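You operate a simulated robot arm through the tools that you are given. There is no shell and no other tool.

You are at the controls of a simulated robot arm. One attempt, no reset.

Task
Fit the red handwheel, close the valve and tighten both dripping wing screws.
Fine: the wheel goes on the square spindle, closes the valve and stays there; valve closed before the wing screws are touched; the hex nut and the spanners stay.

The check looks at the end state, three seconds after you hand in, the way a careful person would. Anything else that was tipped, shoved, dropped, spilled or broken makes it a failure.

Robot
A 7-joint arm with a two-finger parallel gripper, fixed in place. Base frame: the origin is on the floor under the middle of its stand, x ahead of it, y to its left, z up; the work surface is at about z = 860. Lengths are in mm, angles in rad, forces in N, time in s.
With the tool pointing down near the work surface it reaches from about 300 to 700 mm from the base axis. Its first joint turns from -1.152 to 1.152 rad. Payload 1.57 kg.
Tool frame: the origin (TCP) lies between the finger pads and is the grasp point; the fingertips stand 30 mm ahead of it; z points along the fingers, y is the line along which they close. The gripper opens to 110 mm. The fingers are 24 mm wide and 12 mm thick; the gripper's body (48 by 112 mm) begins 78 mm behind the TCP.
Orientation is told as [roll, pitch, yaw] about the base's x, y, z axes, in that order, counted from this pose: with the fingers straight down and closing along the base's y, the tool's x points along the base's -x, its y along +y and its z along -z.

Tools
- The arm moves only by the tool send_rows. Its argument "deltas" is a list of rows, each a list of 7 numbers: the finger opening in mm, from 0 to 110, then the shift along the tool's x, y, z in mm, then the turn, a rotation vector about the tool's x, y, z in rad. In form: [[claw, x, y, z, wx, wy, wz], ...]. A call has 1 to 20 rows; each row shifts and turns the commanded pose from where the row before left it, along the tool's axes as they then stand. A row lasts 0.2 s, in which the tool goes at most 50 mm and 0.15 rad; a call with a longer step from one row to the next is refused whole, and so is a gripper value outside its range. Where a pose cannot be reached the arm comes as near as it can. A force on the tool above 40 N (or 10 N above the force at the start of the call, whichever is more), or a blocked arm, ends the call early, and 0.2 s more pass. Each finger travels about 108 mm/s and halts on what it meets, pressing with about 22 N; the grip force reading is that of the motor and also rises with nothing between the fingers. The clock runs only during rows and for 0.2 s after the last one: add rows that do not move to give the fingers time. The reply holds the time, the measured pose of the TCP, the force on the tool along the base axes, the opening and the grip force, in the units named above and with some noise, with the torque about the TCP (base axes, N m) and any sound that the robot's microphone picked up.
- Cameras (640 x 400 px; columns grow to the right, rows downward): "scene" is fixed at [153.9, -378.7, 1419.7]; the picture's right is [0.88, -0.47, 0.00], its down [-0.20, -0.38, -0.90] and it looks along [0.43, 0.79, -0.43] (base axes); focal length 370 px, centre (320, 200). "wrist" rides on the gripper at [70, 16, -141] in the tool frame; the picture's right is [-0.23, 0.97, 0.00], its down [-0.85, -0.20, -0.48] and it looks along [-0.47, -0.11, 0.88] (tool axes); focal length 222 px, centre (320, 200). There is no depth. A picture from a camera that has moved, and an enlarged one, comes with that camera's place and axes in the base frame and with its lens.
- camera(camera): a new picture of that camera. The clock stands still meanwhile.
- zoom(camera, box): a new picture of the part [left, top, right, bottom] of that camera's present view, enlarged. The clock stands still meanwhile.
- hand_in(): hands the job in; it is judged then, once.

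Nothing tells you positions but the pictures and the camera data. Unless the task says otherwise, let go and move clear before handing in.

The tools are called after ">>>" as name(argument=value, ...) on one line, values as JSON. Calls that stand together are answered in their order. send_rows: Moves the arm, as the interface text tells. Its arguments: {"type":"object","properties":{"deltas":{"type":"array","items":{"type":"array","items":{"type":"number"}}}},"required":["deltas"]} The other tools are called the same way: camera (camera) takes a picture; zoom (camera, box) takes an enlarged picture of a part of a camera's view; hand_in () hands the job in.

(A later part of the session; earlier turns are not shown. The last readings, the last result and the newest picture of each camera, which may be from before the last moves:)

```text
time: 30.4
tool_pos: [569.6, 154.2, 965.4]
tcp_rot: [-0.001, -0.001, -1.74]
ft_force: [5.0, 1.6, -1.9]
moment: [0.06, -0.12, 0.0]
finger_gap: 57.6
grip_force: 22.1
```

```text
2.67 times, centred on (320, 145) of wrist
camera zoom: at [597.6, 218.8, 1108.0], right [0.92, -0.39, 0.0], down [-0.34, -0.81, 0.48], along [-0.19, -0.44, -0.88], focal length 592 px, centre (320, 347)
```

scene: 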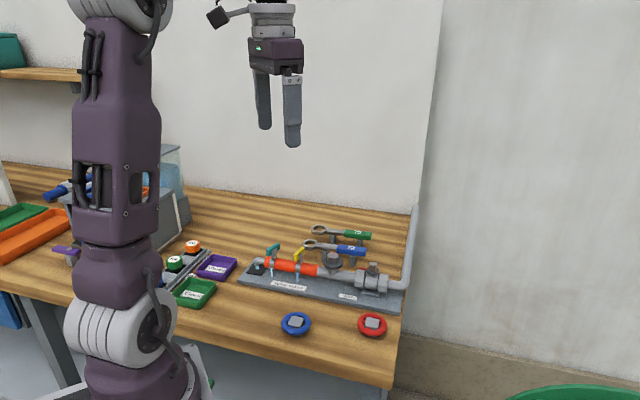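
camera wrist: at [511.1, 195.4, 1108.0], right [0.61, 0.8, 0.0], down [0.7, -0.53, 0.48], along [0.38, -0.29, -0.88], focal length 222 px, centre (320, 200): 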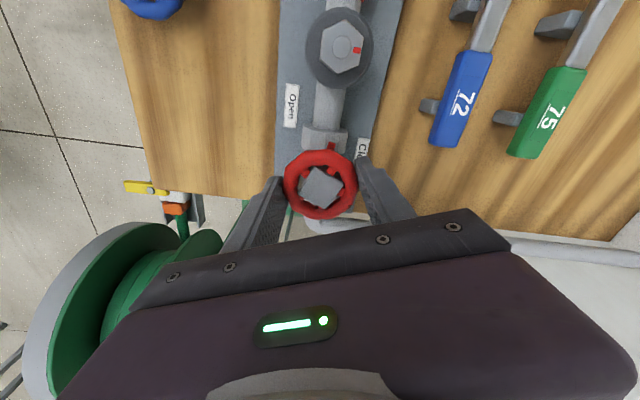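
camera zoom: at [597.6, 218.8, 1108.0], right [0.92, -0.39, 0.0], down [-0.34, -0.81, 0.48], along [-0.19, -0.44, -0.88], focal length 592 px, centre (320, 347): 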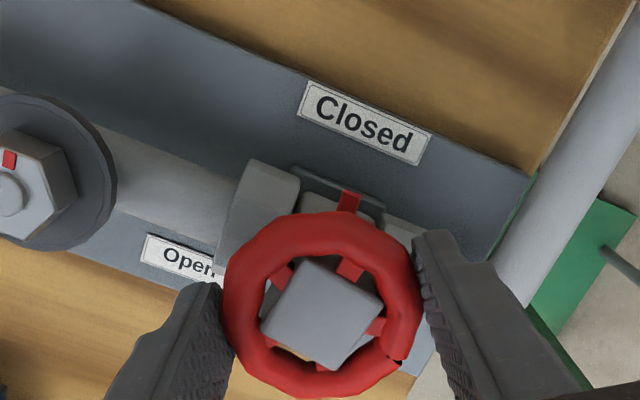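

The pointer is now nearly square to "Closed". I'll turn a little further to find the stop, checking whether the pointer still follows.

>>> send_rows(deltas=[[40, 0, 0.07, 0, 0, 0, 0.07], [40, 0, 0, 0, 0, 0, 0], [40, 0, 0, 0, 0, 0, 0]])

>>> zoom(camera="wrist", box=[270, 100, 370, 220])

>>> send_rows(deltas=[[40, 0, 0.07, 0, 0, 0, 0.07], [40, 0, 0, 0, 0, 0, 0], [40, 0, 0, 0, 0, 0, 0]])

>>> zoom(camera="wrist", box=[270, 100, 370, 220])

>>> zoom(camera="scene", box=[240, 220, 410, 310])

```text
time: 31.2
tool_pos: [570.2, 153.3, 965.7]
tcp_rot: [0.0, 0.0, -1.81]
ft_force: [1.4, 1.7, -1.6]
moment: [0.02, -0.07, -0.01]
finger_gap: 57.3
grip_force: 22.5
```

```text
3.33 times, centred on (320, 160) of wrist
camera zoom: at [602.3, 216.6, 1108.3], right [0.89, -0.45, 0.0], down [-0.4, -0.78, 0.48], along [-0.22, -0.43, -0.88], focal length 740 px, centre (320, 333)
```

zoom: 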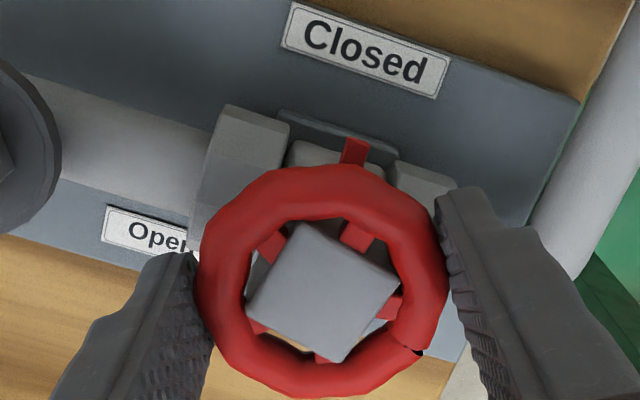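

```text
time: 32.0
tool_pos: [569.5, 154.2, 966.2]
tcp_rot: [0.0, 0.0, -1.879]
ft_force: [-0.7, 1.5, 0.2]
moment: [0.06, 0.04, 0.29]
finger_gap: 57.8
grip_force: 21.8
```

```text
3.33 times, centred on (320, 160) of wrist
camera zoom: at [606.8, 214.1, 1108.4], right [0.86, -0.51, 0.0], down [-0.45, -0.75, 0.48], along [-0.25, -0.41, -0.88], focal length 740 px, centre (320, 333)
```

zoom: 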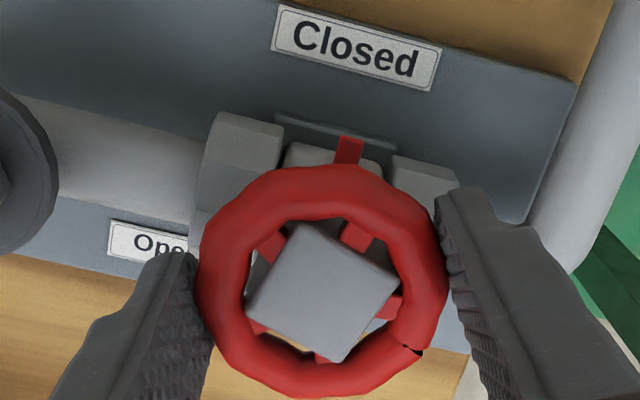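

```text
3.76 times, centred on (325, 265) of scene
camera zoom: at [153.9, -378.6, 1419.7], right [0.88, -0.47, 0.0], down [-0.2, -0.38, -0.9], along [0.43, 0.79, -0.43], focal length 1395 px, centre (301, -45)
```

zoom: 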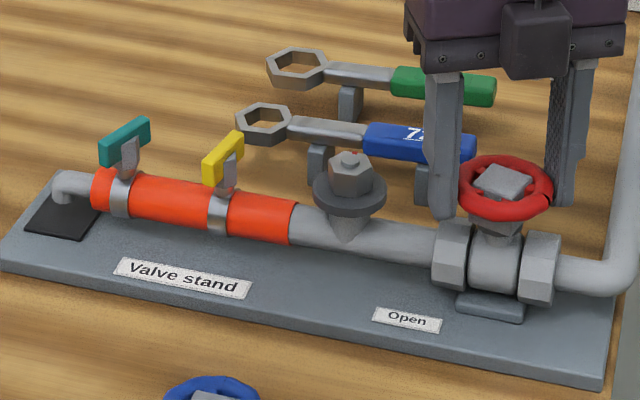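

Torque rose to 0.29 N·m at the stop, the pointer faces "Closed", and the water at the outlet and both clamps has stopped. The valve is closed, so I'll release the wheel and rise straight up.

>>> send_rows(deltas=[[40, 0, 0.03, 0, 0, 0, 0.03], [40, 0, 0, 0, 0, 0, 0], [65, 0, 0, 0, 0, 0, 0], [74, 0, 0, 0, 0, 0, 0], [74, 0, 0, 0, 0, 0, 0], [74, 0, 0, -8, 0, 0, 0], [74, 0, 0, -20, 0, 0, 0], [74, 0, 0, -35, 0, 0, 0], [74, 0, 0, -35, 0, 0, 0], [74, 0, 0, 0, 0, 0, 0], [74, 0, 0, 0, 0, 0, 0]])

>>> camera(camera="wrist")

>>> zoom(camera="scene", box=[240, 220, 410, 310])

>>> zoom(camera="scene", box=[345, 240, 405, 285])

```text
time: 34.4
tool_pos: [569.1, 154.3, 1064.9]
tcp_rot: [-0.001, 0.001, -1.909]
ft_force: [-0.8, 0.0, -0.1]
moment: [-0.02, 0.02, -0.03]
finger_gap: 74.1
grip_force: 0.1
```

```text
taken
camera wrist: at [608.1, 214.0, 1206.6], right [0.84, -0.54, 0.0], down [-0.47, -0.74, 0.48], along [-0.26, -0.4, -0.88], focal length 222 px, centre (320, 200)
```

wrist: 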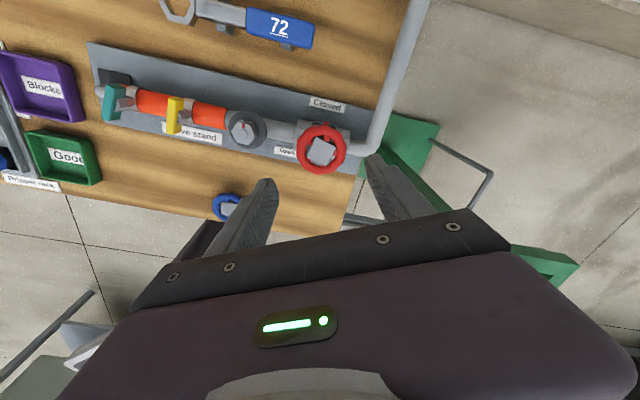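

```text
3.76 times, centred on (325, 265) of scene
camera zoom: at [153.9, -378.7, 1419.7], right [0.88, -0.47, 0.0], down [-0.2, -0.38, -0.9], along [0.43, 0.79, -0.43], focal length 1395 px, centre (301, -45)
```

zoom: 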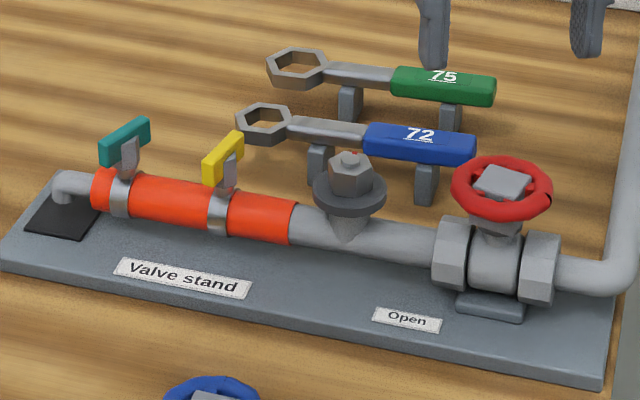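

```text
8.89 times, centred on (375, 262) of scene
camera zoom: at [153.9, -378.7, 1419.7], right [0.88, -0.47, 0.0], down [-0.2, -0.38, -0.9], along [0.43, 0.79, -0.43], focal length 3293 px, centre (-169, -356)
```

zoom: 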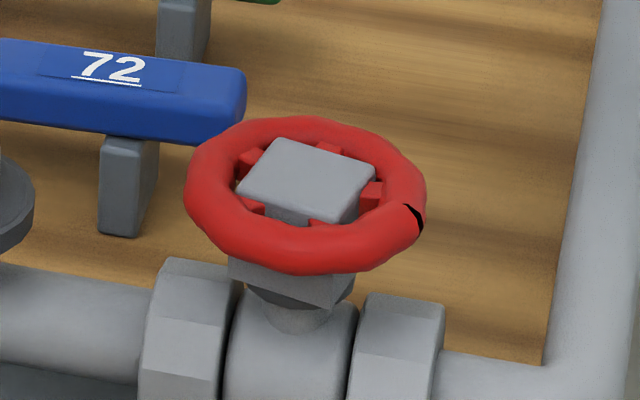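

The wheel sits level on the spindle with the valve shut. Now for the wing screws: teal is near (395, 325) and yellow near (446, 277). I'll turn the wrist back to yaw 0 and move over them for a close look.

>>> send_rows(deltas=[[74, 0, 0, 0, 0, 0, -0.1468], [74, 0, 0, 0, 0, 0, -0.1468], [74, 0, 0, 0, 0, 0, -0.1468], [74, 0, 0, 0, 0, 0, -0.1468], [74, 0, 0, 0, 0, 0, -0.1468], [74, 0, 0, 0, 0, 0, -0.1468], [74, 0, 0, 0, 0, 0, -0.1468], [74, 0, 0, 0, 0, 0, -0.1468], [74, 0, 0, 0, 0, 0, -0.1468], [74, 0, 0, 0, 0, 0, -0.1468], [74, 0, 0, 0, 0, 0, -0.1468], [74, 0, 0, 0, 0, 0, -0.1468], [74, 0, 0, 0, 0, 0, -0.1468], [74, 0, 0, 0, 0, 0, 0], [74, 19.75, 32.7, 6.2, 0, 0, 0], [74, 19.75, 32.7, 6.2, 0, 0, 0], [74, 19.75, 32.7, 6.2, 0, 0, 0], [74, 19.75, 32.7, 6.2, 0, 0, 0], [74, 0, 0, 0, 0, 0, 0], [74, 0, 0, 0, 0, 0, 0]])

>>> camera(camera="wrist")

>>> zoom(camera="wrist", box=[240, 20, 440, 145])

```text
time: 38.6
tool_pos: [490.2, 284.1, 1039.7]
tcp_rot: [0.0, -0.001, 0.0]
ft_force: [0.1, 0.0, -0.5]
moment: [0.0, 0.0, 0.03]
finger_gap: 73.6
grip_force: 0.0
```

```text
taken
camera wrist: at [422.1, 299.3, 1181.6], right [0.23, 0.97, 0.0], down [0.85, -0.2, 0.48], along [0.47, -0.11, -0.88], focal length 222 px, centre (320, 200)
```

wrist: 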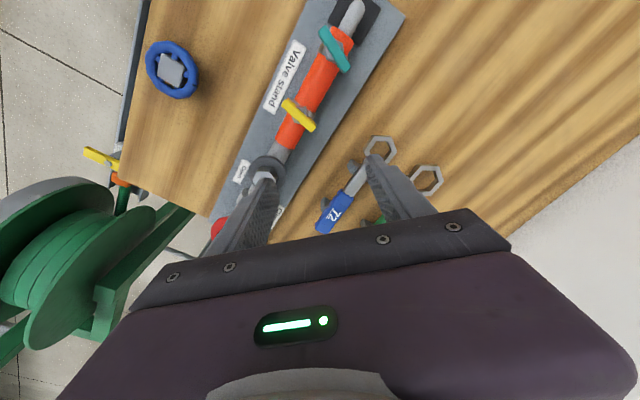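

```text
3.20 times, centred on (340, 82) of wrist
camera zoom: at [422.1, 299.3, 1181.6], right [0.23, 0.97, 0.0], down [0.85, -0.2, 0.48], along [0.47, -0.11, -0.88], focal length 711 px, centre (256, 576)
```

zoom: 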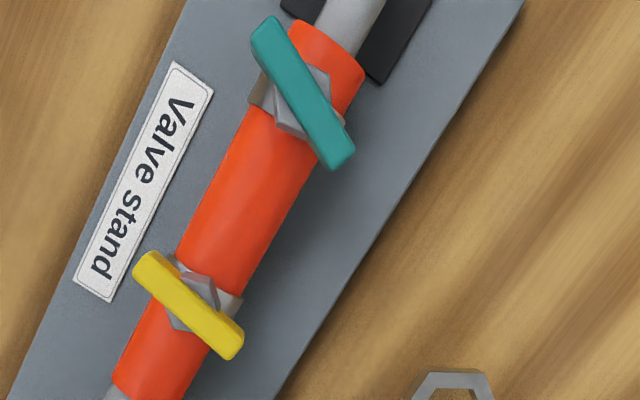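

>>> zoom(camera="wrist", box=[308, 15, 364, 80])

>>> zoom(camera="wrist", box=[270, 90, 326, 140])

>>> zoom(camera="scene", box=[255, 230, 325, 295])

```text
6.15 times, centred on (336, 48) of wrist
camera zoom: at [422.1, 299.3, 1181.6], right [0.23, 0.97, 0.0], down [0.85, -0.2, 0.48], along [0.47, -0.11, -0.88], focal length 1367 px, centre (222, 1138)
```

zoom: 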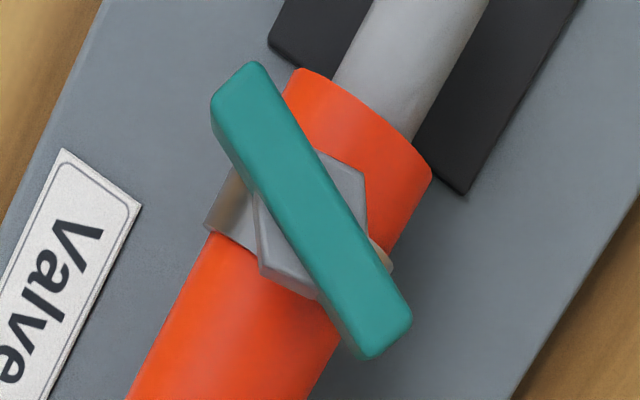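

```text
8.00 times, centred on (298, 115) of wrist
camera zoom: at [422.1, 299.3, 1181.6], right [0.23, 0.97, 0.0], down [0.85, -0.2, 0.48], along [0.47, -0.11, -0.88], focal length 1777 px, centre (496, 880)
```

zoom: 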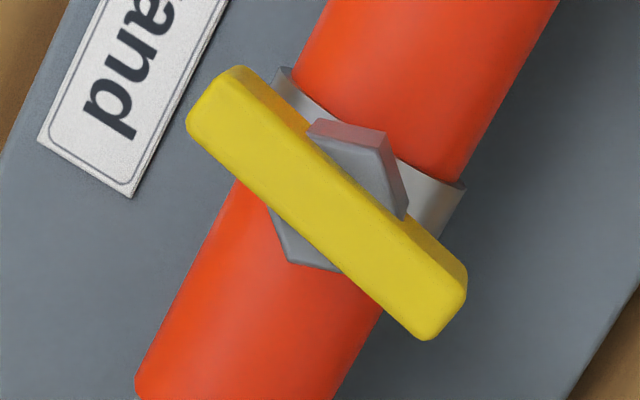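

```text
6.15 times, centred on (290, 262) of scene
camera zoom: at [153.9, -378.7, 1419.7], right [0.88, -0.47, 0.0], down [-0.2, -0.38, -0.9], along [0.43, 0.79, -0.43], focal length 2280 px, centre (505, -185)
```

zoom: 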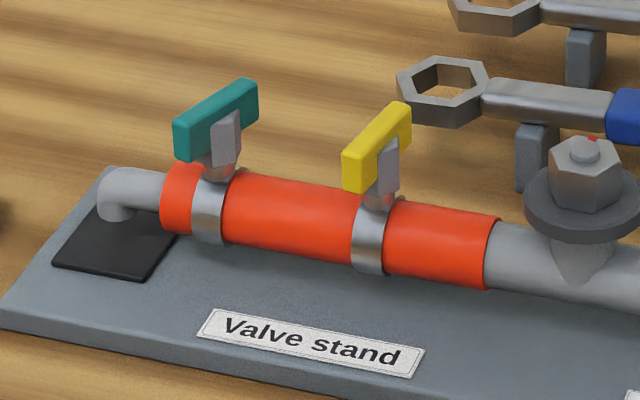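

>>> zoom(camera="scene", box=[290, 240, 314, 270])

>>> zoom(camera="scene", box=[262, 235, 290, 268])

>>> zoom(camera="wrist", box=[280, 95, 318, 135])

```text
13.33 times, centred on (302, 255) of scene
camera zoom: at [153.9, -378.7, 1419.7], right [0.88, -0.47, 0.0], down [-0.2, -0.38, -0.9], along [0.43, 0.79, -0.43], focal length 4940 px, centre (560, -533)
```

zoom: 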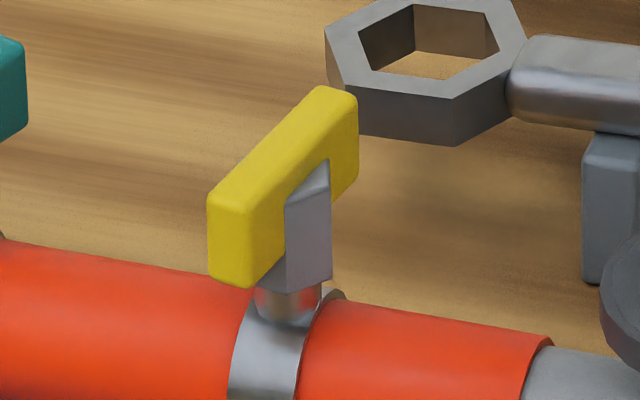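

```text
12.12 times, centred on (276, 252) of scene
camera zoom: at [153.9, -378.7, 1419.7], right [0.88, -0.47, 0.0], down [-0.2, -0.38, -0.9], along [0.43, 0.79, -0.43], focal length 4491 px, centre (853, -424)
```

zoom: 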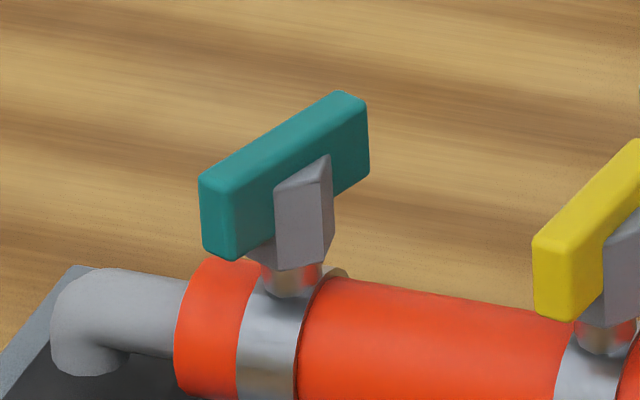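

```text
10.00 times, centred on (299, 115) of wrist
camera zoom: at [422.1, 299.3, 1181.6], right [0.23, 0.97, 0.0], down [0.85, -0.2, 0.48], along [0.47, -0.11, -0.88], focal length 2221 px, centre (530, 1050)
```

zoom: 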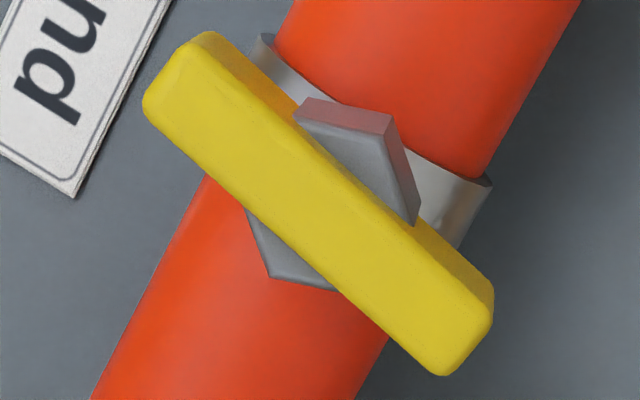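

Each wing is a slab about 42 by 10 mm on a small hex body, with its top near z 940. The teal one, at about (402, 317), is turned 24°, and the yellow one, at about (449, 270), is turned 34°. I'll go over teal with the fingers across its thickness.

>>> send_rows(deltas=[[50, 29.9, 11.4, 8, 0, 0, 0], [50, 29.9, 11.4, 8, 0, 0, 0], [50, 30, 11.3, 8, 0, 0, 0], [50, 0, 0, 8, 0, 0, -0.14], [50, 0, 0, 8, 0, 0, -0.14], [50, 0, 0, 0, 0, 0, -0.14], [50, 0, 0, 0, 0, 0, 0], [50, 0, 0, 0, 0, 0, 0]])

>>> camera(camera="wrist")

>>> zoom(camera="wrist", box=[270, 110, 370, 200])

>>> zoom(camera="scene", box=[240, 210, 320, 275])

```text
time: 40.4
tool_pos: [401.8, 316.8, 999.2]
tcp_rot: [-0.001, -0.001, 0.421]
ft_force: [0.4, -0.2, 0.3]
moment: [0.02, -0.01, -0.01]
finger_gap: 50.2
grip_force: 0.0
```

```text
taken
camera wrist: at [331.2, 304.4, 1141.2], right [-0.19, 0.98, 0.0], down [0.86, 0.17, 0.48], along [0.47, 0.09, -0.88], focal length 222 px, centre (320, 200)
```

wrist: 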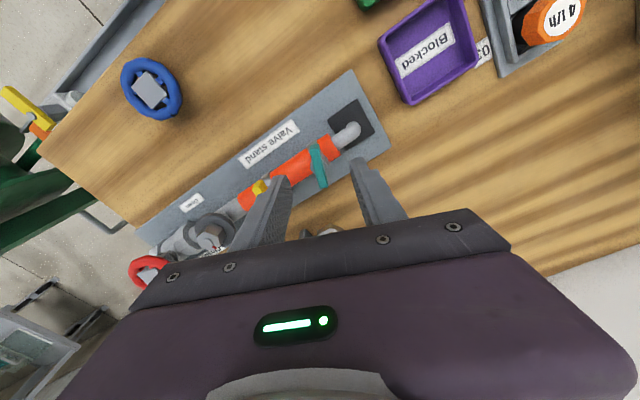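

```text
4.44 times, centred on (320, 155) of wrist
camera zoom: at [331.2, 304.4, 1141.2], right [-0.19, 0.98, 0.0], down [0.86, 0.17, 0.48], along [0.47, 0.09, -0.88], focal length 987 px, centre (320, 400)
```

zoom: 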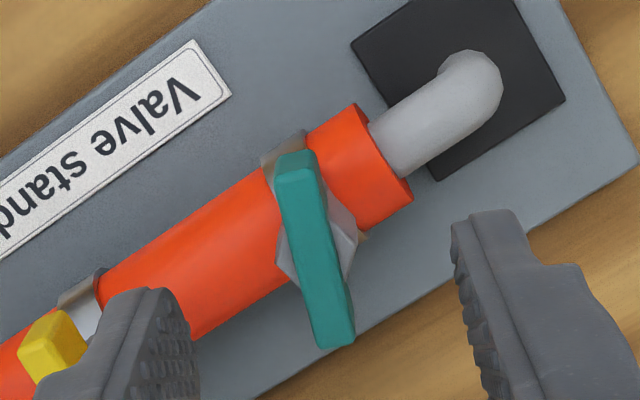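

```text
6.15 times, centred on (280, 242) of scene
camera zoom: at [153.9, -378.7, 1419.7], right [0.88, -0.47, 0.0], down [-0.2, -0.38, -0.9], along [0.43, 0.79, -0.43], focal length 2280 px, centre (566, -62)
```

zoom: 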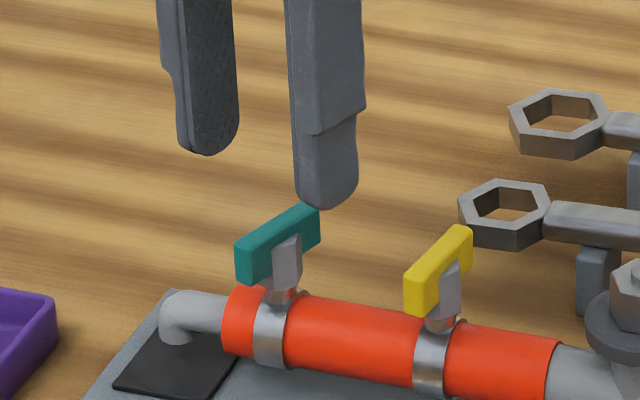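

The slab lines up with the fingers within 1°. I'll correct a 1–2 mm offset, narrow the opening and lower the fingertips to about the height of the slab's top, then check from the side.

>>> send_rows(deltas=[[34, -1.3, -1.7, 0, 0, 0, 0], [34, 0, 0, 12, 0, 0, 0], [34, 0, 0, 12, 0, 0, 0], [34, 0, 0, 0, 0, 0, 0], [34, 0, 0, 0, 0, 0, 0]])

>>> zoom(camera="wrist", box=[270, 130, 370, 210])

>>> zoom(camera="scene", box=[255, 220, 305, 270])

```text
time: 41.6
tool_pos: [402.6, 317.3, 975.6]
tcp_rot: [0.0, 0.0, 0.418]
ft_force: [0.2, 1.0, 0.0]
moment: [-0.01, 0.02, 0.0]
finger_gap: 33.7
grip_force: 0.0
```

```text
5.00 times, centred on (320, 170) of wrist
camera zoom: at [332.9, 303.5, 1117.6], right [-0.19, 0.98, 0.0], down [0.86, 0.17, 0.48], along [0.47, 0.09, -0.88], focal length 1111 px, centre (320, 350)
```

zoom: 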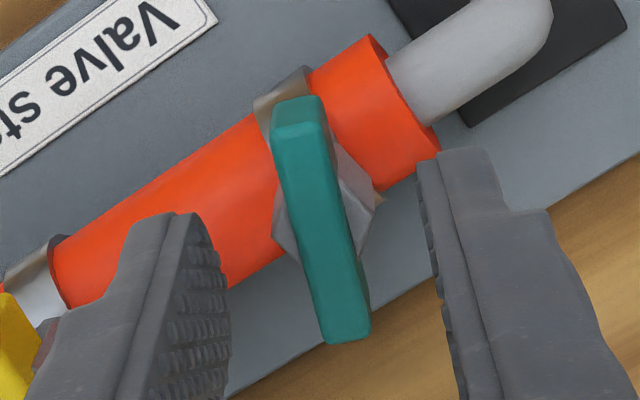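

```text
8.00 times, centred on (280, 245) of scene
camera zoom: at [153.9, -378.7, 1419.7], right [0.88, -0.47, 0.0], down [-0.2, -0.38, -0.9], along [0.43, 0.79, -0.43], focal length 2964 px, centre (640, -160)
```

zoom: 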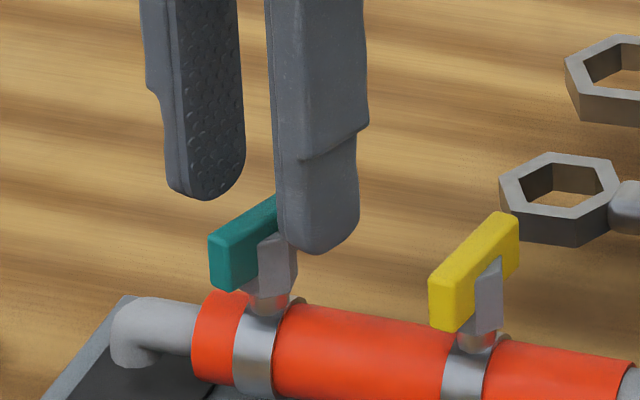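

By direct comparison in the fixed view, the fingertips are now level with the slab's top (about z 947), and the hex body starts about 5 mm below that. I'll lower 4.7 mm and pinch the upper part of the slab.

>>> send_rows(deltas=[[34, 0, 0, 2.5, 0, 0, 0], [34, 0, 0, 2.2, 0, 0, 0], [34, 0, 0, 0, 0, 0, 0], [20, 0, 0, 0, 0, 0, 0], [4, 0, 0, 0, 0, 0, 0], [4, 0, 0, 0, 0, 0, 0], [4, 0, 0, 0, 0, 0, 0]])

>>> zoom(camera="wrist", box=[270, 130, 370, 210])

>>> zoom(camera="scene", box=[255, 225, 305, 265])

```text
time: 43.2
tool_pos: [402.6, 318.0, 970.4]
tcp_rot: [0.001, 0.001, 0.419]
ft_force: [-1.1, 2.3, -3.6]
moment: [0.1, -0.11, 0.0]
finger_gap: 18.2
grip_force: 33.1
```

```text
5.00 times, centred on (320, 170) of wrist
camera zoom: at [332.9, 303.8, 1112.6], right [-0.19, 0.98, 0.0], down [0.86, 0.17, 0.48], along [0.47, 0.09, -0.88], focal length 1111 px, centre (320, 350)
```

zoom: 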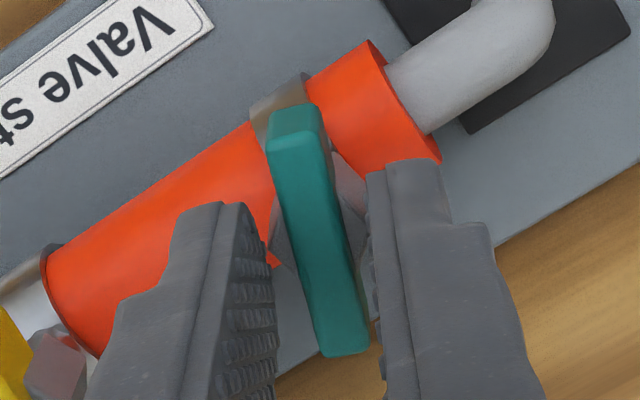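

```text
10.00 times, centred on (280, 245) of scene
camera zoom: at [153.9, -378.5, 1419.8], right [0.88, -0.47, 0.0], down [-0.2, -0.38, -0.9], along [0.43, 0.79, -0.43], focal length 3705 px, centre (720, -250)
```

zoom: 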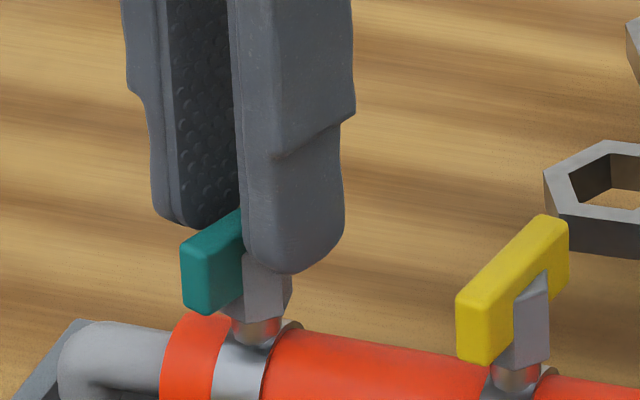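

The pads stopped at 18 mm on the hex body below the slab. I'll open a little, rise 2 mm and pinch again so the pads bear on the slab itself.

>>> send_rows(deltas=[[30, 0, 0, 0, 0, 0, 0], [30, 0, 0, -2, 0, 0, 0], [30, 0, 0, 0, 0, 0, 0], [16, 0, 0, 0, 0, 0, 0], [4, 0, 0, 0, 0, 0, 0], [4, 0, 0, 0, 0, 0, 0], [4, 0, 0, 0, 0, 0, 0]])

>>> zoom(camera="wrist", box=[270, 130, 370, 210])

>>> zoom(camera="scene", box=[255, 225, 305, 265])

```text
time: 44.8
tool_pos: [402.0, 317.7, 972.8]
tcp_rot: [0.0, 0.0, 0.418]
ft_force: [-1.0, 3.5, 0.6]
moment: [0.07, 0.01, 0.0]
finger_gap: 8.9
grip_force: 27.3
```

```text
5.00 times, centred on (320, 170) of wrist
camera zoom: at [332.9, 303.8, 1114.9], right [-0.19, 0.98, 0.0], down [0.86, 0.17, 0.48], along [0.47, 0.09, -0.88], focal length 1111 px, centre (320, 350)
```

zoom: 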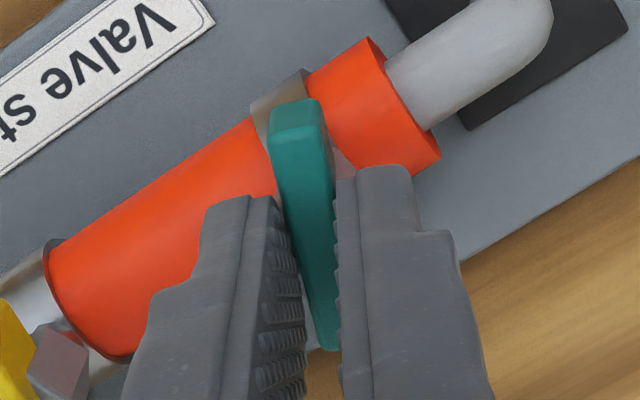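

```text
10.00 times, centred on (280, 245) of scene
camera zoom: at [153.9, -378.6, 1419.7], right [0.88, -0.47, 0.0], down [-0.2, -0.38, -0.9], along [0.43, 0.79, -0.43], focal length 3705 px, centre (720, -250)
```

zoom: 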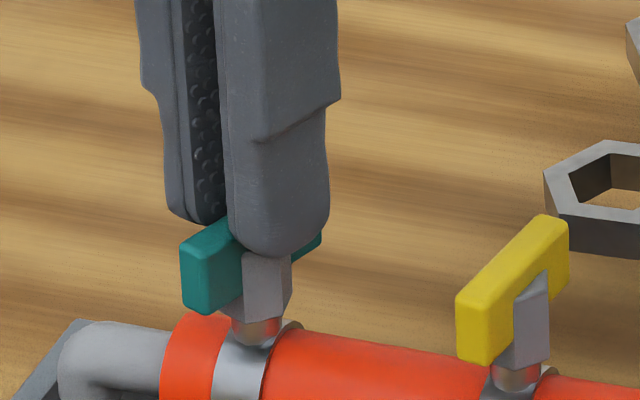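

Now the pads hold the slab at 8.9 mm. I'll turn clockwise about 0.3 rad and check that the wing follows.

>>> send_rows(deltas=[[4, 0, 0, 0, 0, 0, 0.1], [4, 0, 0, 0, 0, 0, 0.1], [4, 0, 0, 0, 0, 0, 0.1], [4, 0, 0, 0, 0, 0, 0], [4, 0, 0, 0, 0, 0, 0]])

>>> zoom(camera="wrist", box=[270, 130, 370, 210])

>>> zoom(camera="scene", box=[255, 225, 305, 265])

```text
time: 46.0
tool_pos: [402.5, 317.5, 973.5]
tcp_rot: [-0.001, 0.0, 0.119]
ft_force: [1.3, 7.4, -4.9]
moment: [0.26, -0.59, -0.01]
finger_gap: 9.0
grip_force: 27.9
```

```text
5.00 times, centred on (320, 170) of wrist
camera zoom: at [332.1, 325.3, 1115.0], right [0.11, 0.99, 0.0], down [0.87, -0.1, 0.48], along [0.48, -0.05, -0.88], focal length 1111 px, centre (320, 350)
```

zoom: 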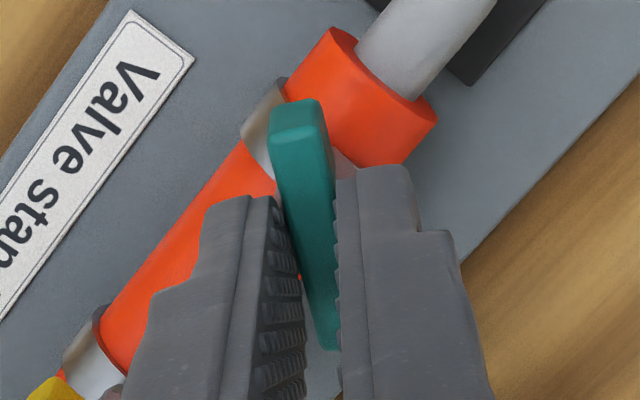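

```text
10.00 times, centred on (280, 245) of scene
camera zoom: at [154.0, -378.4, 1419.8], right [0.88, -0.47, 0.0], down [-0.2, -0.38, -0.9], along [0.43, 0.79, -0.43], focal length 3705 px, centre (720, -250)
```

zoom: 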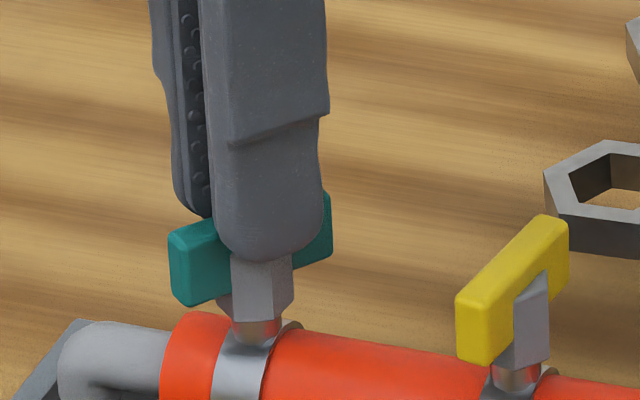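

The wing follows the gripper and the vertical torque is near zero, so it isn't tight yet. I'll keep turning in steps and watch for the stop.

>>> send_rows(deltas=[[4, 0, 0, 0, 0, 0, 0.1], [4, 0, 0, 0, 0, 0, 0.1], [4, 0, 0, 0, 0, 0, 0.1], [4, 0, 0, 0, 0, 0, 0], [4, 0, 0, 0, 0, 0, 0]])

>>> send_rows(deltas=[[4, 0, 0, 0, 0, 0, 0.1], [4, 0, 0, 0, 0, 0, 0.1], [4, 0, 0, 0, 0, 0, 0], [4, 0, 0, 0, 0, 0, 0]])

>>> zoom(camera="wrist", box=[270, 130, 370, 210])

>>> zoom(camera="scene", box=[255, 225, 305, 265])

```text
time: 47.2
tool_pos: [404.2, 317.5, 972.6]
tcp_rot: [-0.001, 0.001, -0.181]
ft_force: [-0.7, 9.4, 1.5]
moment: [0.33, 0.32, -0.02]
finger_gap: 9.0
grip_force: 27.3
```

```text
time: 48.2
tool_pos: [403.2, 318.7, 972.4]
tcp_rot: [0.004, 0.0, -0.383]
ft_force: [1.4, 14.2, 4.5]
moment: [0.5, 0.22, -0.03]
finger_gap: 8.5
grip_force: 28.2
```

```text
5.00 times, centred on (320, 170) of wrist
camera zoom: at [344.5, 358.3, 1115.0], right [0.57, 0.82, 0.0], down [0.72, -0.5, 0.48], along [0.39, -0.27, -0.88], focal length 1111 px, centre (320, 350)
```

zoom: 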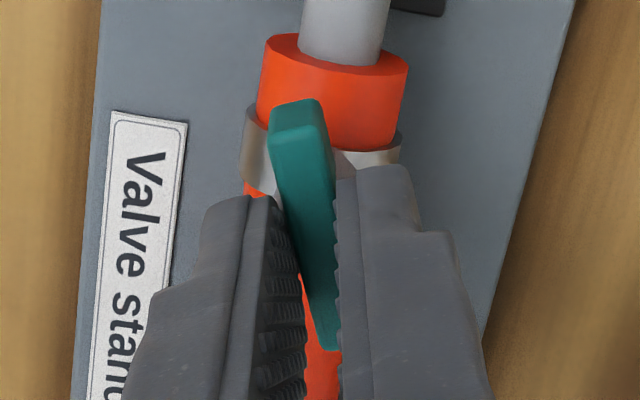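

```text
10.00 times, centred on (280, 245) of scene
camera zoom: at [153.9, -378.3, 1419.8], right [0.88, -0.47, 0.0], down [-0.2, -0.38, -0.9], along [0.43, 0.79, -0.43], focal length 3705 px, centre (720, -250)
```

zoom: 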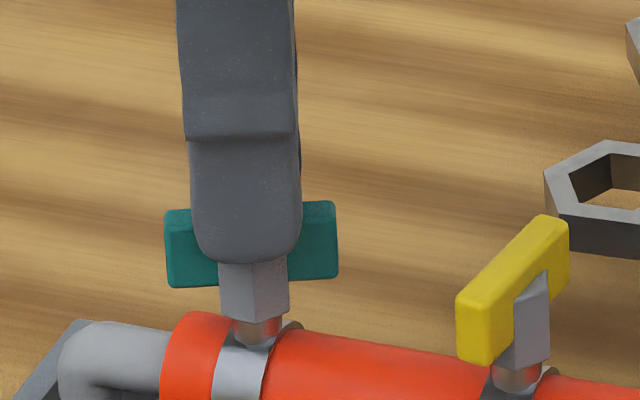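

The wing is following. I'll relieve the growing side force of 14 N by shifting 0.8 mm, then continue.

>>> send_rows(deltas=[[4, 0.3, 0.75, 0, 0, 0, 0], [4, 0, 0, 0, 0, 0, 0.1], [4, 0, 0, 0, 0, 0, 0.1], [4, 0, 0, 0, 0, 0, 0], [4, 0, 0, 0, 0, 0, 0]])

>>> send_rows(deltas=[[4, 0, 0, 0, 0, 0, 0.1], [4, 0, 0, 0, 0, 0, 0.1], [4, 0, 0, 0, 0, 0, 0], [4, 0, 0, 0, 0, 0, 0]])

>>> zoom(camera="wrist", box=[270, 130, 370, 210])

>>> zoom(camera="scene", box=[255, 225, 305, 265])

```text
time: 49.4
tool_pos: [403.7, 319.0, 973.6]
tcp_rot: [-0.001, 0.0, -0.584]
ft_force: [0.0, 7.6, 12.6]
moment: [0.09, -0.15, 0.02]
finger_gap: 8.9
grip_force: 27.5
```

```text
time: 50.4
tool_pos: [402.1, 318.6, 974.0]
tcp_rot: [0.001, 0.0, -0.78]
ft_force: [0.4, 6.3, 9.1]
moment: [0.26, 0.05, 0.0]
finger_gap: 8.7
grip_force: 27.1
```

```text
5.00 times, centred on (320, 170) of wrist
camera zoom: at [365.3, 378.2, 1114.9], right [0.85, 0.53, 0.0], down [0.47, -0.74, 0.48], along [0.25, -0.41, -0.88], focal length 1111 px, centre (320, 350)
```

zoom: 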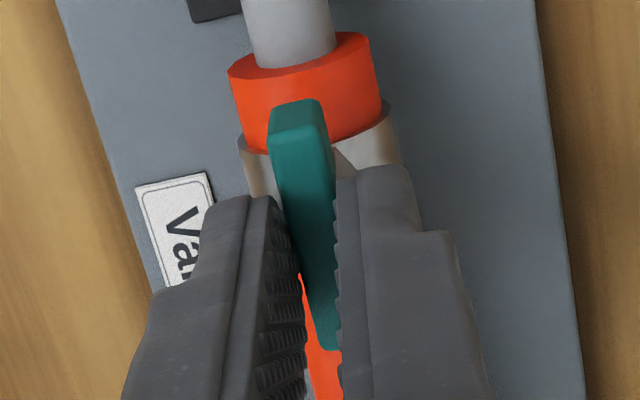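

```text
10.00 times, centred on (280, 245) of scene
camera zoom: at [153.8, -378.6, 1419.7], right [0.88, -0.47, 0.0], down [-0.2, -0.38, -0.9], along [0.43, 0.79, -0.43], focal length 3705 px, centre (720, -250)
```

zoom: 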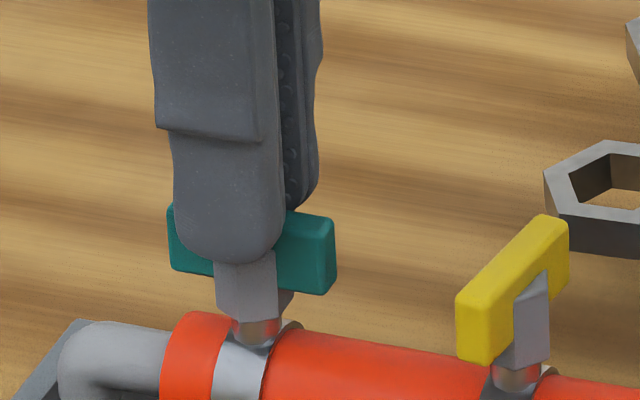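

>>> send_rows(deltas=[[4, 0.1, 0.3, 0, 0, 0, 0], [4, 0, 0, 0, 0, 0, 0.1], [4, 0, 0, 0, 0, 0, 0.1], [4, 0, 0, 0, 0, 0, 0], [4, 0, 0, 0, 0, 0, 0]])

>>> send_rows(deltas=[[4, 0, 0, 0, 0, 0, 0.1], [4, 0, 0, 0, 0, 0, 0.1], [4, 0, 0, 0, 0, 0, 0], [4, 0, 0, 0, 0, 0, 0]])

>>> zoom(camera="wrist", box=[270, 130, 370, 210])

>>> zoom(camera="scene", box=[255, 225, 305, 265])

```text
time: 51.6
tool_pos: [402.2, 317.5, 972.6]
tcp_rot: [0.001, -0.001, -0.982]
ft_force: [1.4, 1.4, 7.4]
moment: [-0.5, -0.64, 0.92]
finger_gap: 13.3
grip_force: 30.2
```

```text
time: 52.6
tool_pos: [403.1, 318.4, 971.8]
tcp_rot: [-0.003, 0.0, -1.182]
ft_force: [-3.7, 0.7, 1.1]
moment: [0.11, 0.09, 1.25]
finger_gap: 18.6
grip_force: 32.9
```

```text
5.00 times, centred on (320, 170) of wrist
camera zoom: at [391.9, 388.7, 1114.5], right [0.99, 0.16, 0.0], down [0.14, -0.87, 0.48], along [0.07, -0.47, -0.88], focal length 1111 px, centre (320, 350)
```

zoom: 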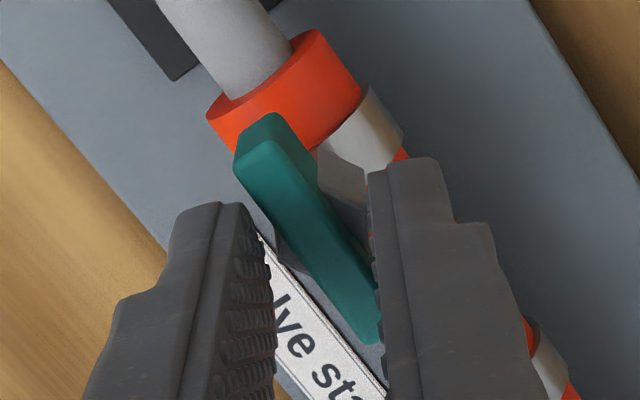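

```text
10.00 times, centred on (280, 245) of scene
camera zoom: at [153.8, -378.7, 1419.7], right [0.88, -0.47, 0.0], down [-0.2, -0.38, -0.9], along [0.43, 0.79, -0.43], focal length 3705 px, centre (720, -250)
```

zoom: 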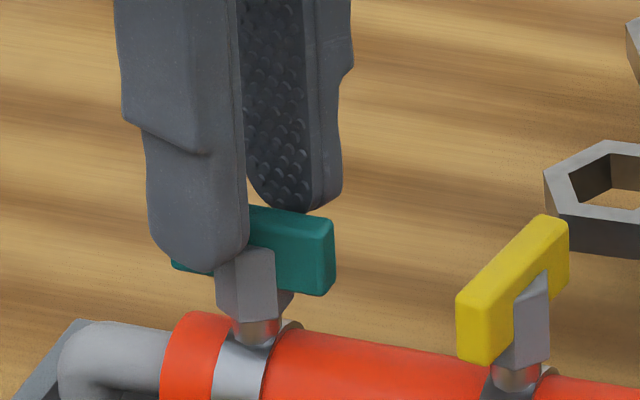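

The wing stopped with its slab lying along the pipe while torque rose to 1.25 N·m, so teal is tight. I'll open the fingers, lift clear and check it.

>>> send_rows(deltas=[[30, 0, 0, 0, 0, 0, 0], [40, 0, 0, 0, 0, 0, 0], [40, 0, 0, 0, 0, 0, 0], [40, 0, 0, -10, 0, 0, 0], [40, 0, 0, -30, 0, 0, 0], [40, 0, 0, -30, 0, 0, 0], [40, 0, 0, 0, 0, 0, 0], [40, 0, 0, 0, 0, 0, 0]])

>>> camera(camera="wrist")

>>> zoom(camera="scene", box=[240, 220, 410, 310])

```text
time: 54.4
tool_pos: [402.8, 317.1, 1043.6]
tcp_rot: [0.0, 0.0, -1.182]
ft_force: [0.1, 0.0, -0.8]
moment: [-0.03, -0.04, -0.01]
finger_gap: 39.9
grip_force: 0.1
```

```text
taken
camera wrist: at [392.2, 387.9, 1185.5], right [0.99, 0.16, 0.0], down [0.14, -0.87, 0.48], along [0.08, -0.47, -0.88], focal length 222 px, centre (320, 200)
```

wrist: 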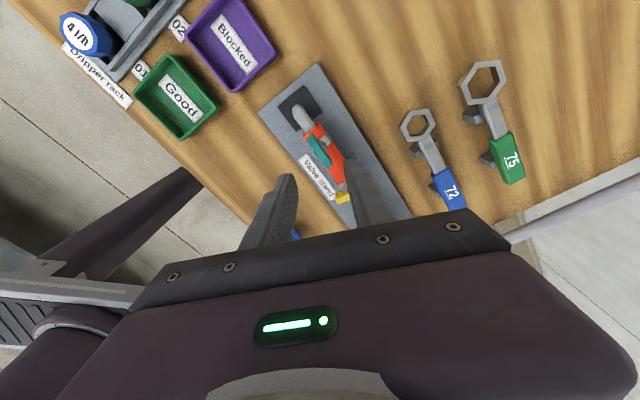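

```text
3.76 times, centred on (325, 265) of scene
camera zoom: at [153.9, -378.7, 1419.7], right [0.88, -0.47, 0.0], down [-0.2, -0.38, -0.9], along [0.43, 0.79, -0.43], focal length 1395 px, centre (301, -45)
```

zoom: 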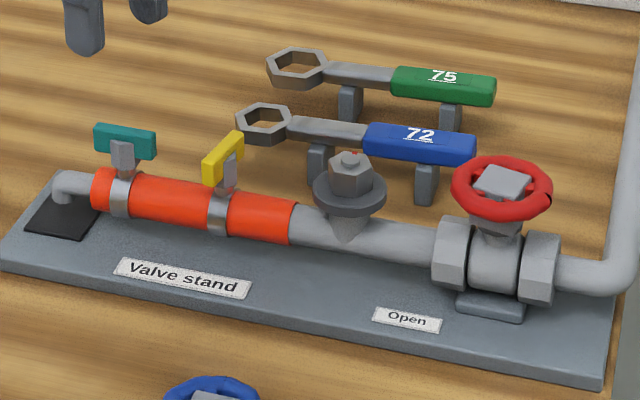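

Teal is tight and untouched otherwise. Next is yellow at about (449, 271), turned 34°. I'll rotate the wrist to match and move over it.

>>> send_rows(deltas=[[50, 0, 0, 0, 0, 0, -0.148], [50, 0, 0, 0, 0, 0, -0.148], [50, 0, 0, 0, 0, 0, -0.148], [50, 0, 0, 0, 0, 0, -0.148], [50, 0, 0, 0, 0, 0, -0.148], [50, 0, 0, 0, 0, 0, -0.148], [50, 0, 0, 0, 0, 0, -0.148], [50, 0, 0, 0, 0, 0, -0.148], [50, 0, 0, 0, 0, 0, -0.148], [50, 0, 0, 0, 0, 0, -0.148], [50, 0, 0, 0, 0, 0, -0.148], [50, 0, 0, 0, 0, 0, -0.148], [50, -5.65, -31.65, 0, 0, 0, 0], [50, -5.65, -31.65, 0, 0, 0, 0], [50, 0, 0, 20, 0, 0, 0], [50, 0, 0, 20, 0, 0, 0], [50, 0, 0, 0, 0, 0, 0], [50, 0, 0, 0, 0, 0, 0]])

>>> camera(camera="wrist")

>>> zoom(camera="wrist", box=[270, 110, 370, 200])

>>> zoom(camera="scene", box=[260, 215, 340, 275])

```text
time: 58.2
tool_pos: [449.0, 272.9, 1003.0]
tcp_rot: [-0.002, 0.001, 0.595]
ft_force: [-0.7, -0.7, 0.1]
moment: [-0.01, 0.03, 0.0]
finger_gap: 50.4
grip_force: 0.1
```

```text
taken
camera wrist: at [381.2, 246.5, 1145.2], right [-0.36, 0.93, 0.0], down [0.82, 0.31, 0.48], along [0.45, 0.17, -0.88], focal length 222 px, centre (320, 200)
```

wrist: 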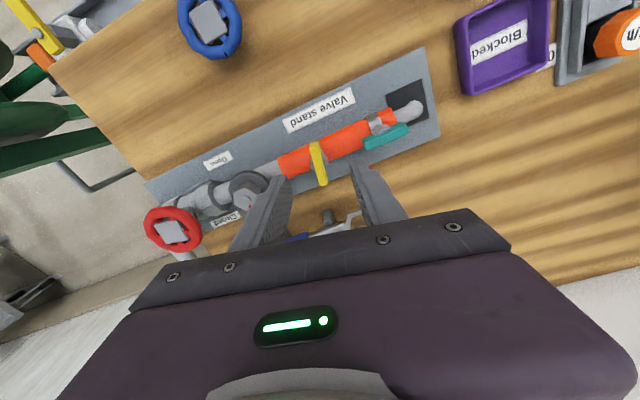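

```text
4.44 times, centred on (320, 155) of wrist
camera zoom: at [381.2, 246.5, 1145.2], right [-0.36, 0.93, 0.0], down [0.82, 0.31, 0.48], along [0.45, 0.17, -0.88], focal length 987 px, centre (320, 400)
```

zoom: 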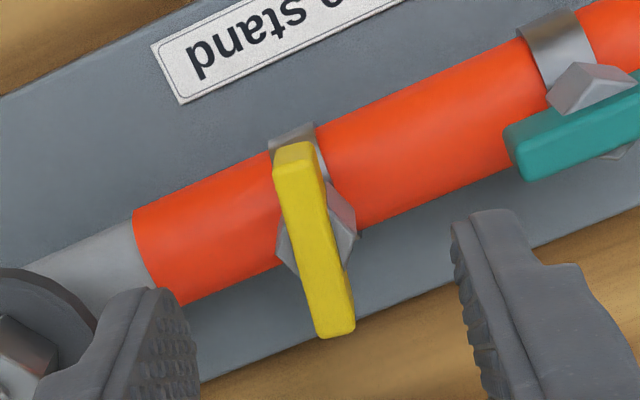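

```text
6.67 times, centred on (300, 245) of scene
camera zoom: at [153.9, -378.7, 1419.7], right [0.88, -0.47, 0.0], down [-0.2, -0.38, -0.9], along [0.43, 0.79, -0.43], focal length 2470 px, centre (453, -100)
```

zoom: 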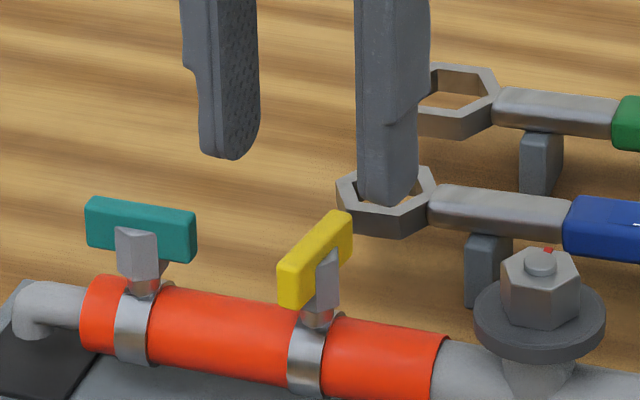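

Yellow is aligned with the fingers. I'll centre on it, lower to its top and check the height from the side.

>>> send_rows(deltas=[[34, 1.9, -1.2, 0, 0, 0, 0], [34, 0, 0, 13, 0, 0, 0], [34, 0, 0, 13, 0, 0, 0], [34, 0, 0, 1.5, 0, 0, 0], [34, 0, 0, 0, 0, 0, 0], [34, 0, 0, 0, 0, 0, 0]])

>>> zoom(camera="wrist", box=[270, 130, 370, 210])

>>> zoom(camera="scene", box=[280, 225, 330, 265])

```text
time: 59.6
tool_pos: [446.1, 270.4, 976.6]
tcp_rot: [0.001, 0.0, 0.594]
ft_force: [0.1, 0.7, 0.3]
moment: [0.02, -0.03, -0.01]
finger_gap: 33.9
grip_force: 0.0
```

```text
5.00 times, centred on (320, 170) of wrist
camera zoom: at [380.4, 243.9, 1117.4], right [-0.36, 0.93, 0.0], down [0.82, 0.31, 0.48], along [0.45, 0.17, -0.88], focal length 1111 px, centre (320, 350)
```

zoom: 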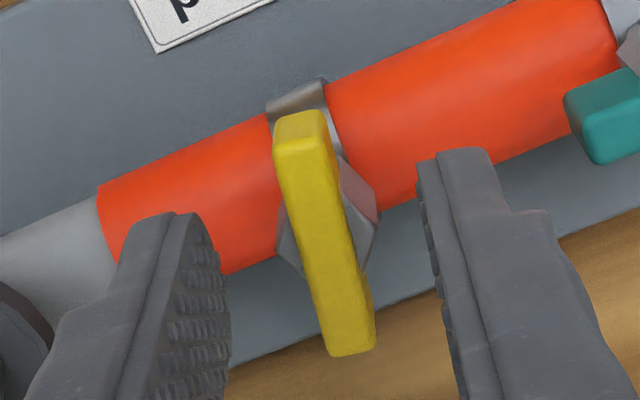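

```text
10.00 times, centred on (305, 245) of scene
camera zoom: at [153.9, -378.7, 1419.7], right [0.88, -0.47, 0.0], down [-0.2, -0.38, -0.9], along [0.43, 0.79, -0.43], focal length 3705 px, centre (470, -250)
```

zoom: 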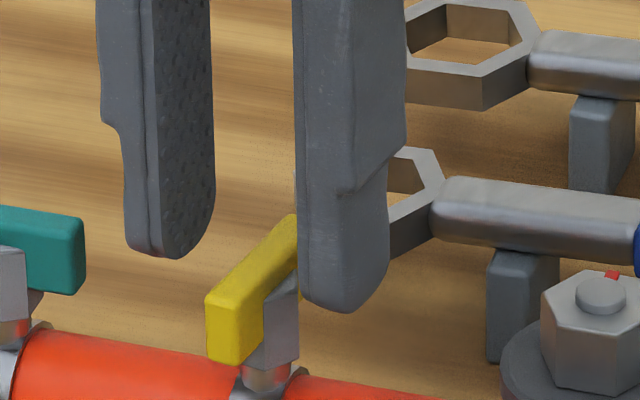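

The slab sits about 1.8 mm forward of the tool axis by the wrist-based calibration that worked for the spindle. I'll correct that, lower just 0.5 mm and pinch.

>>> send_rows(deltas=[[34, -1.8, -0.3, 0.5, 0, 0, 0], [34, 0, 0, 0, 0, 0, 0], [34, 0, 0, 0, 0, 0, 0], [18, 0, 0, 0, 0, 0, 0], [4, 0, 0, 0, 0, 0, 0], [4, 0, 0, 0, 0, 0, 0], [4, 0, 0, 0, 0, 0, 0]])

>>> zoom(camera="wrist", box=[270, 130, 370, 210])

>>> zoom(camera="scene", box=[280, 225, 330, 265])

```text
time: 61.2
tool_pos: [447.2, 272.6, 975.9]
tcp_rot: [-0.001, 0.001, 0.596]
ft_force: [-2.9, 7.2, -2.7]
moment: [0.28, -0.06, -0.01]
finger_gap: 8.9
grip_force: 27.1
```

```text
5.00 times, centred on (320, 170) of wrist
camera zoom: at [381.9, 245.3, 1116.8], right [-0.36, 0.93, 0.0], down [0.82, 0.31, 0.48], along [0.45, 0.17, -0.88], focal length 1111 px, centre (320, 350)
```

zoom: 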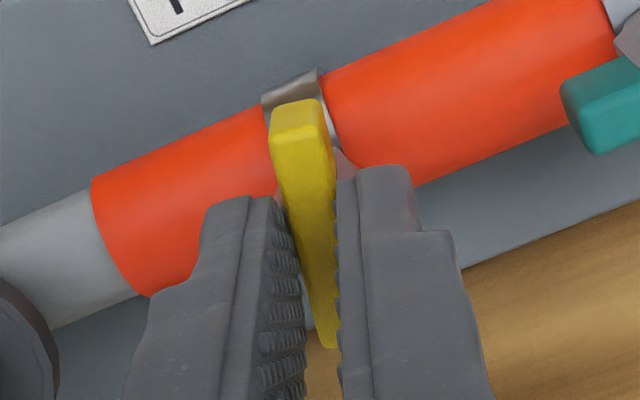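

```text
10.00 times, centred on (305, 245) of scene
camera zoom: at [153.8, -378.5, 1419.8], right [0.88, -0.47, 0.0], down [-0.2, -0.38, -0.9], along [0.43, 0.79, -0.43], focal length 3705 px, centre (470, -250)
```

zoom: 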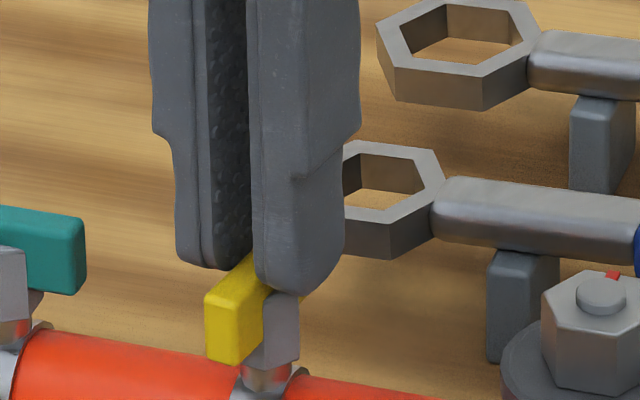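

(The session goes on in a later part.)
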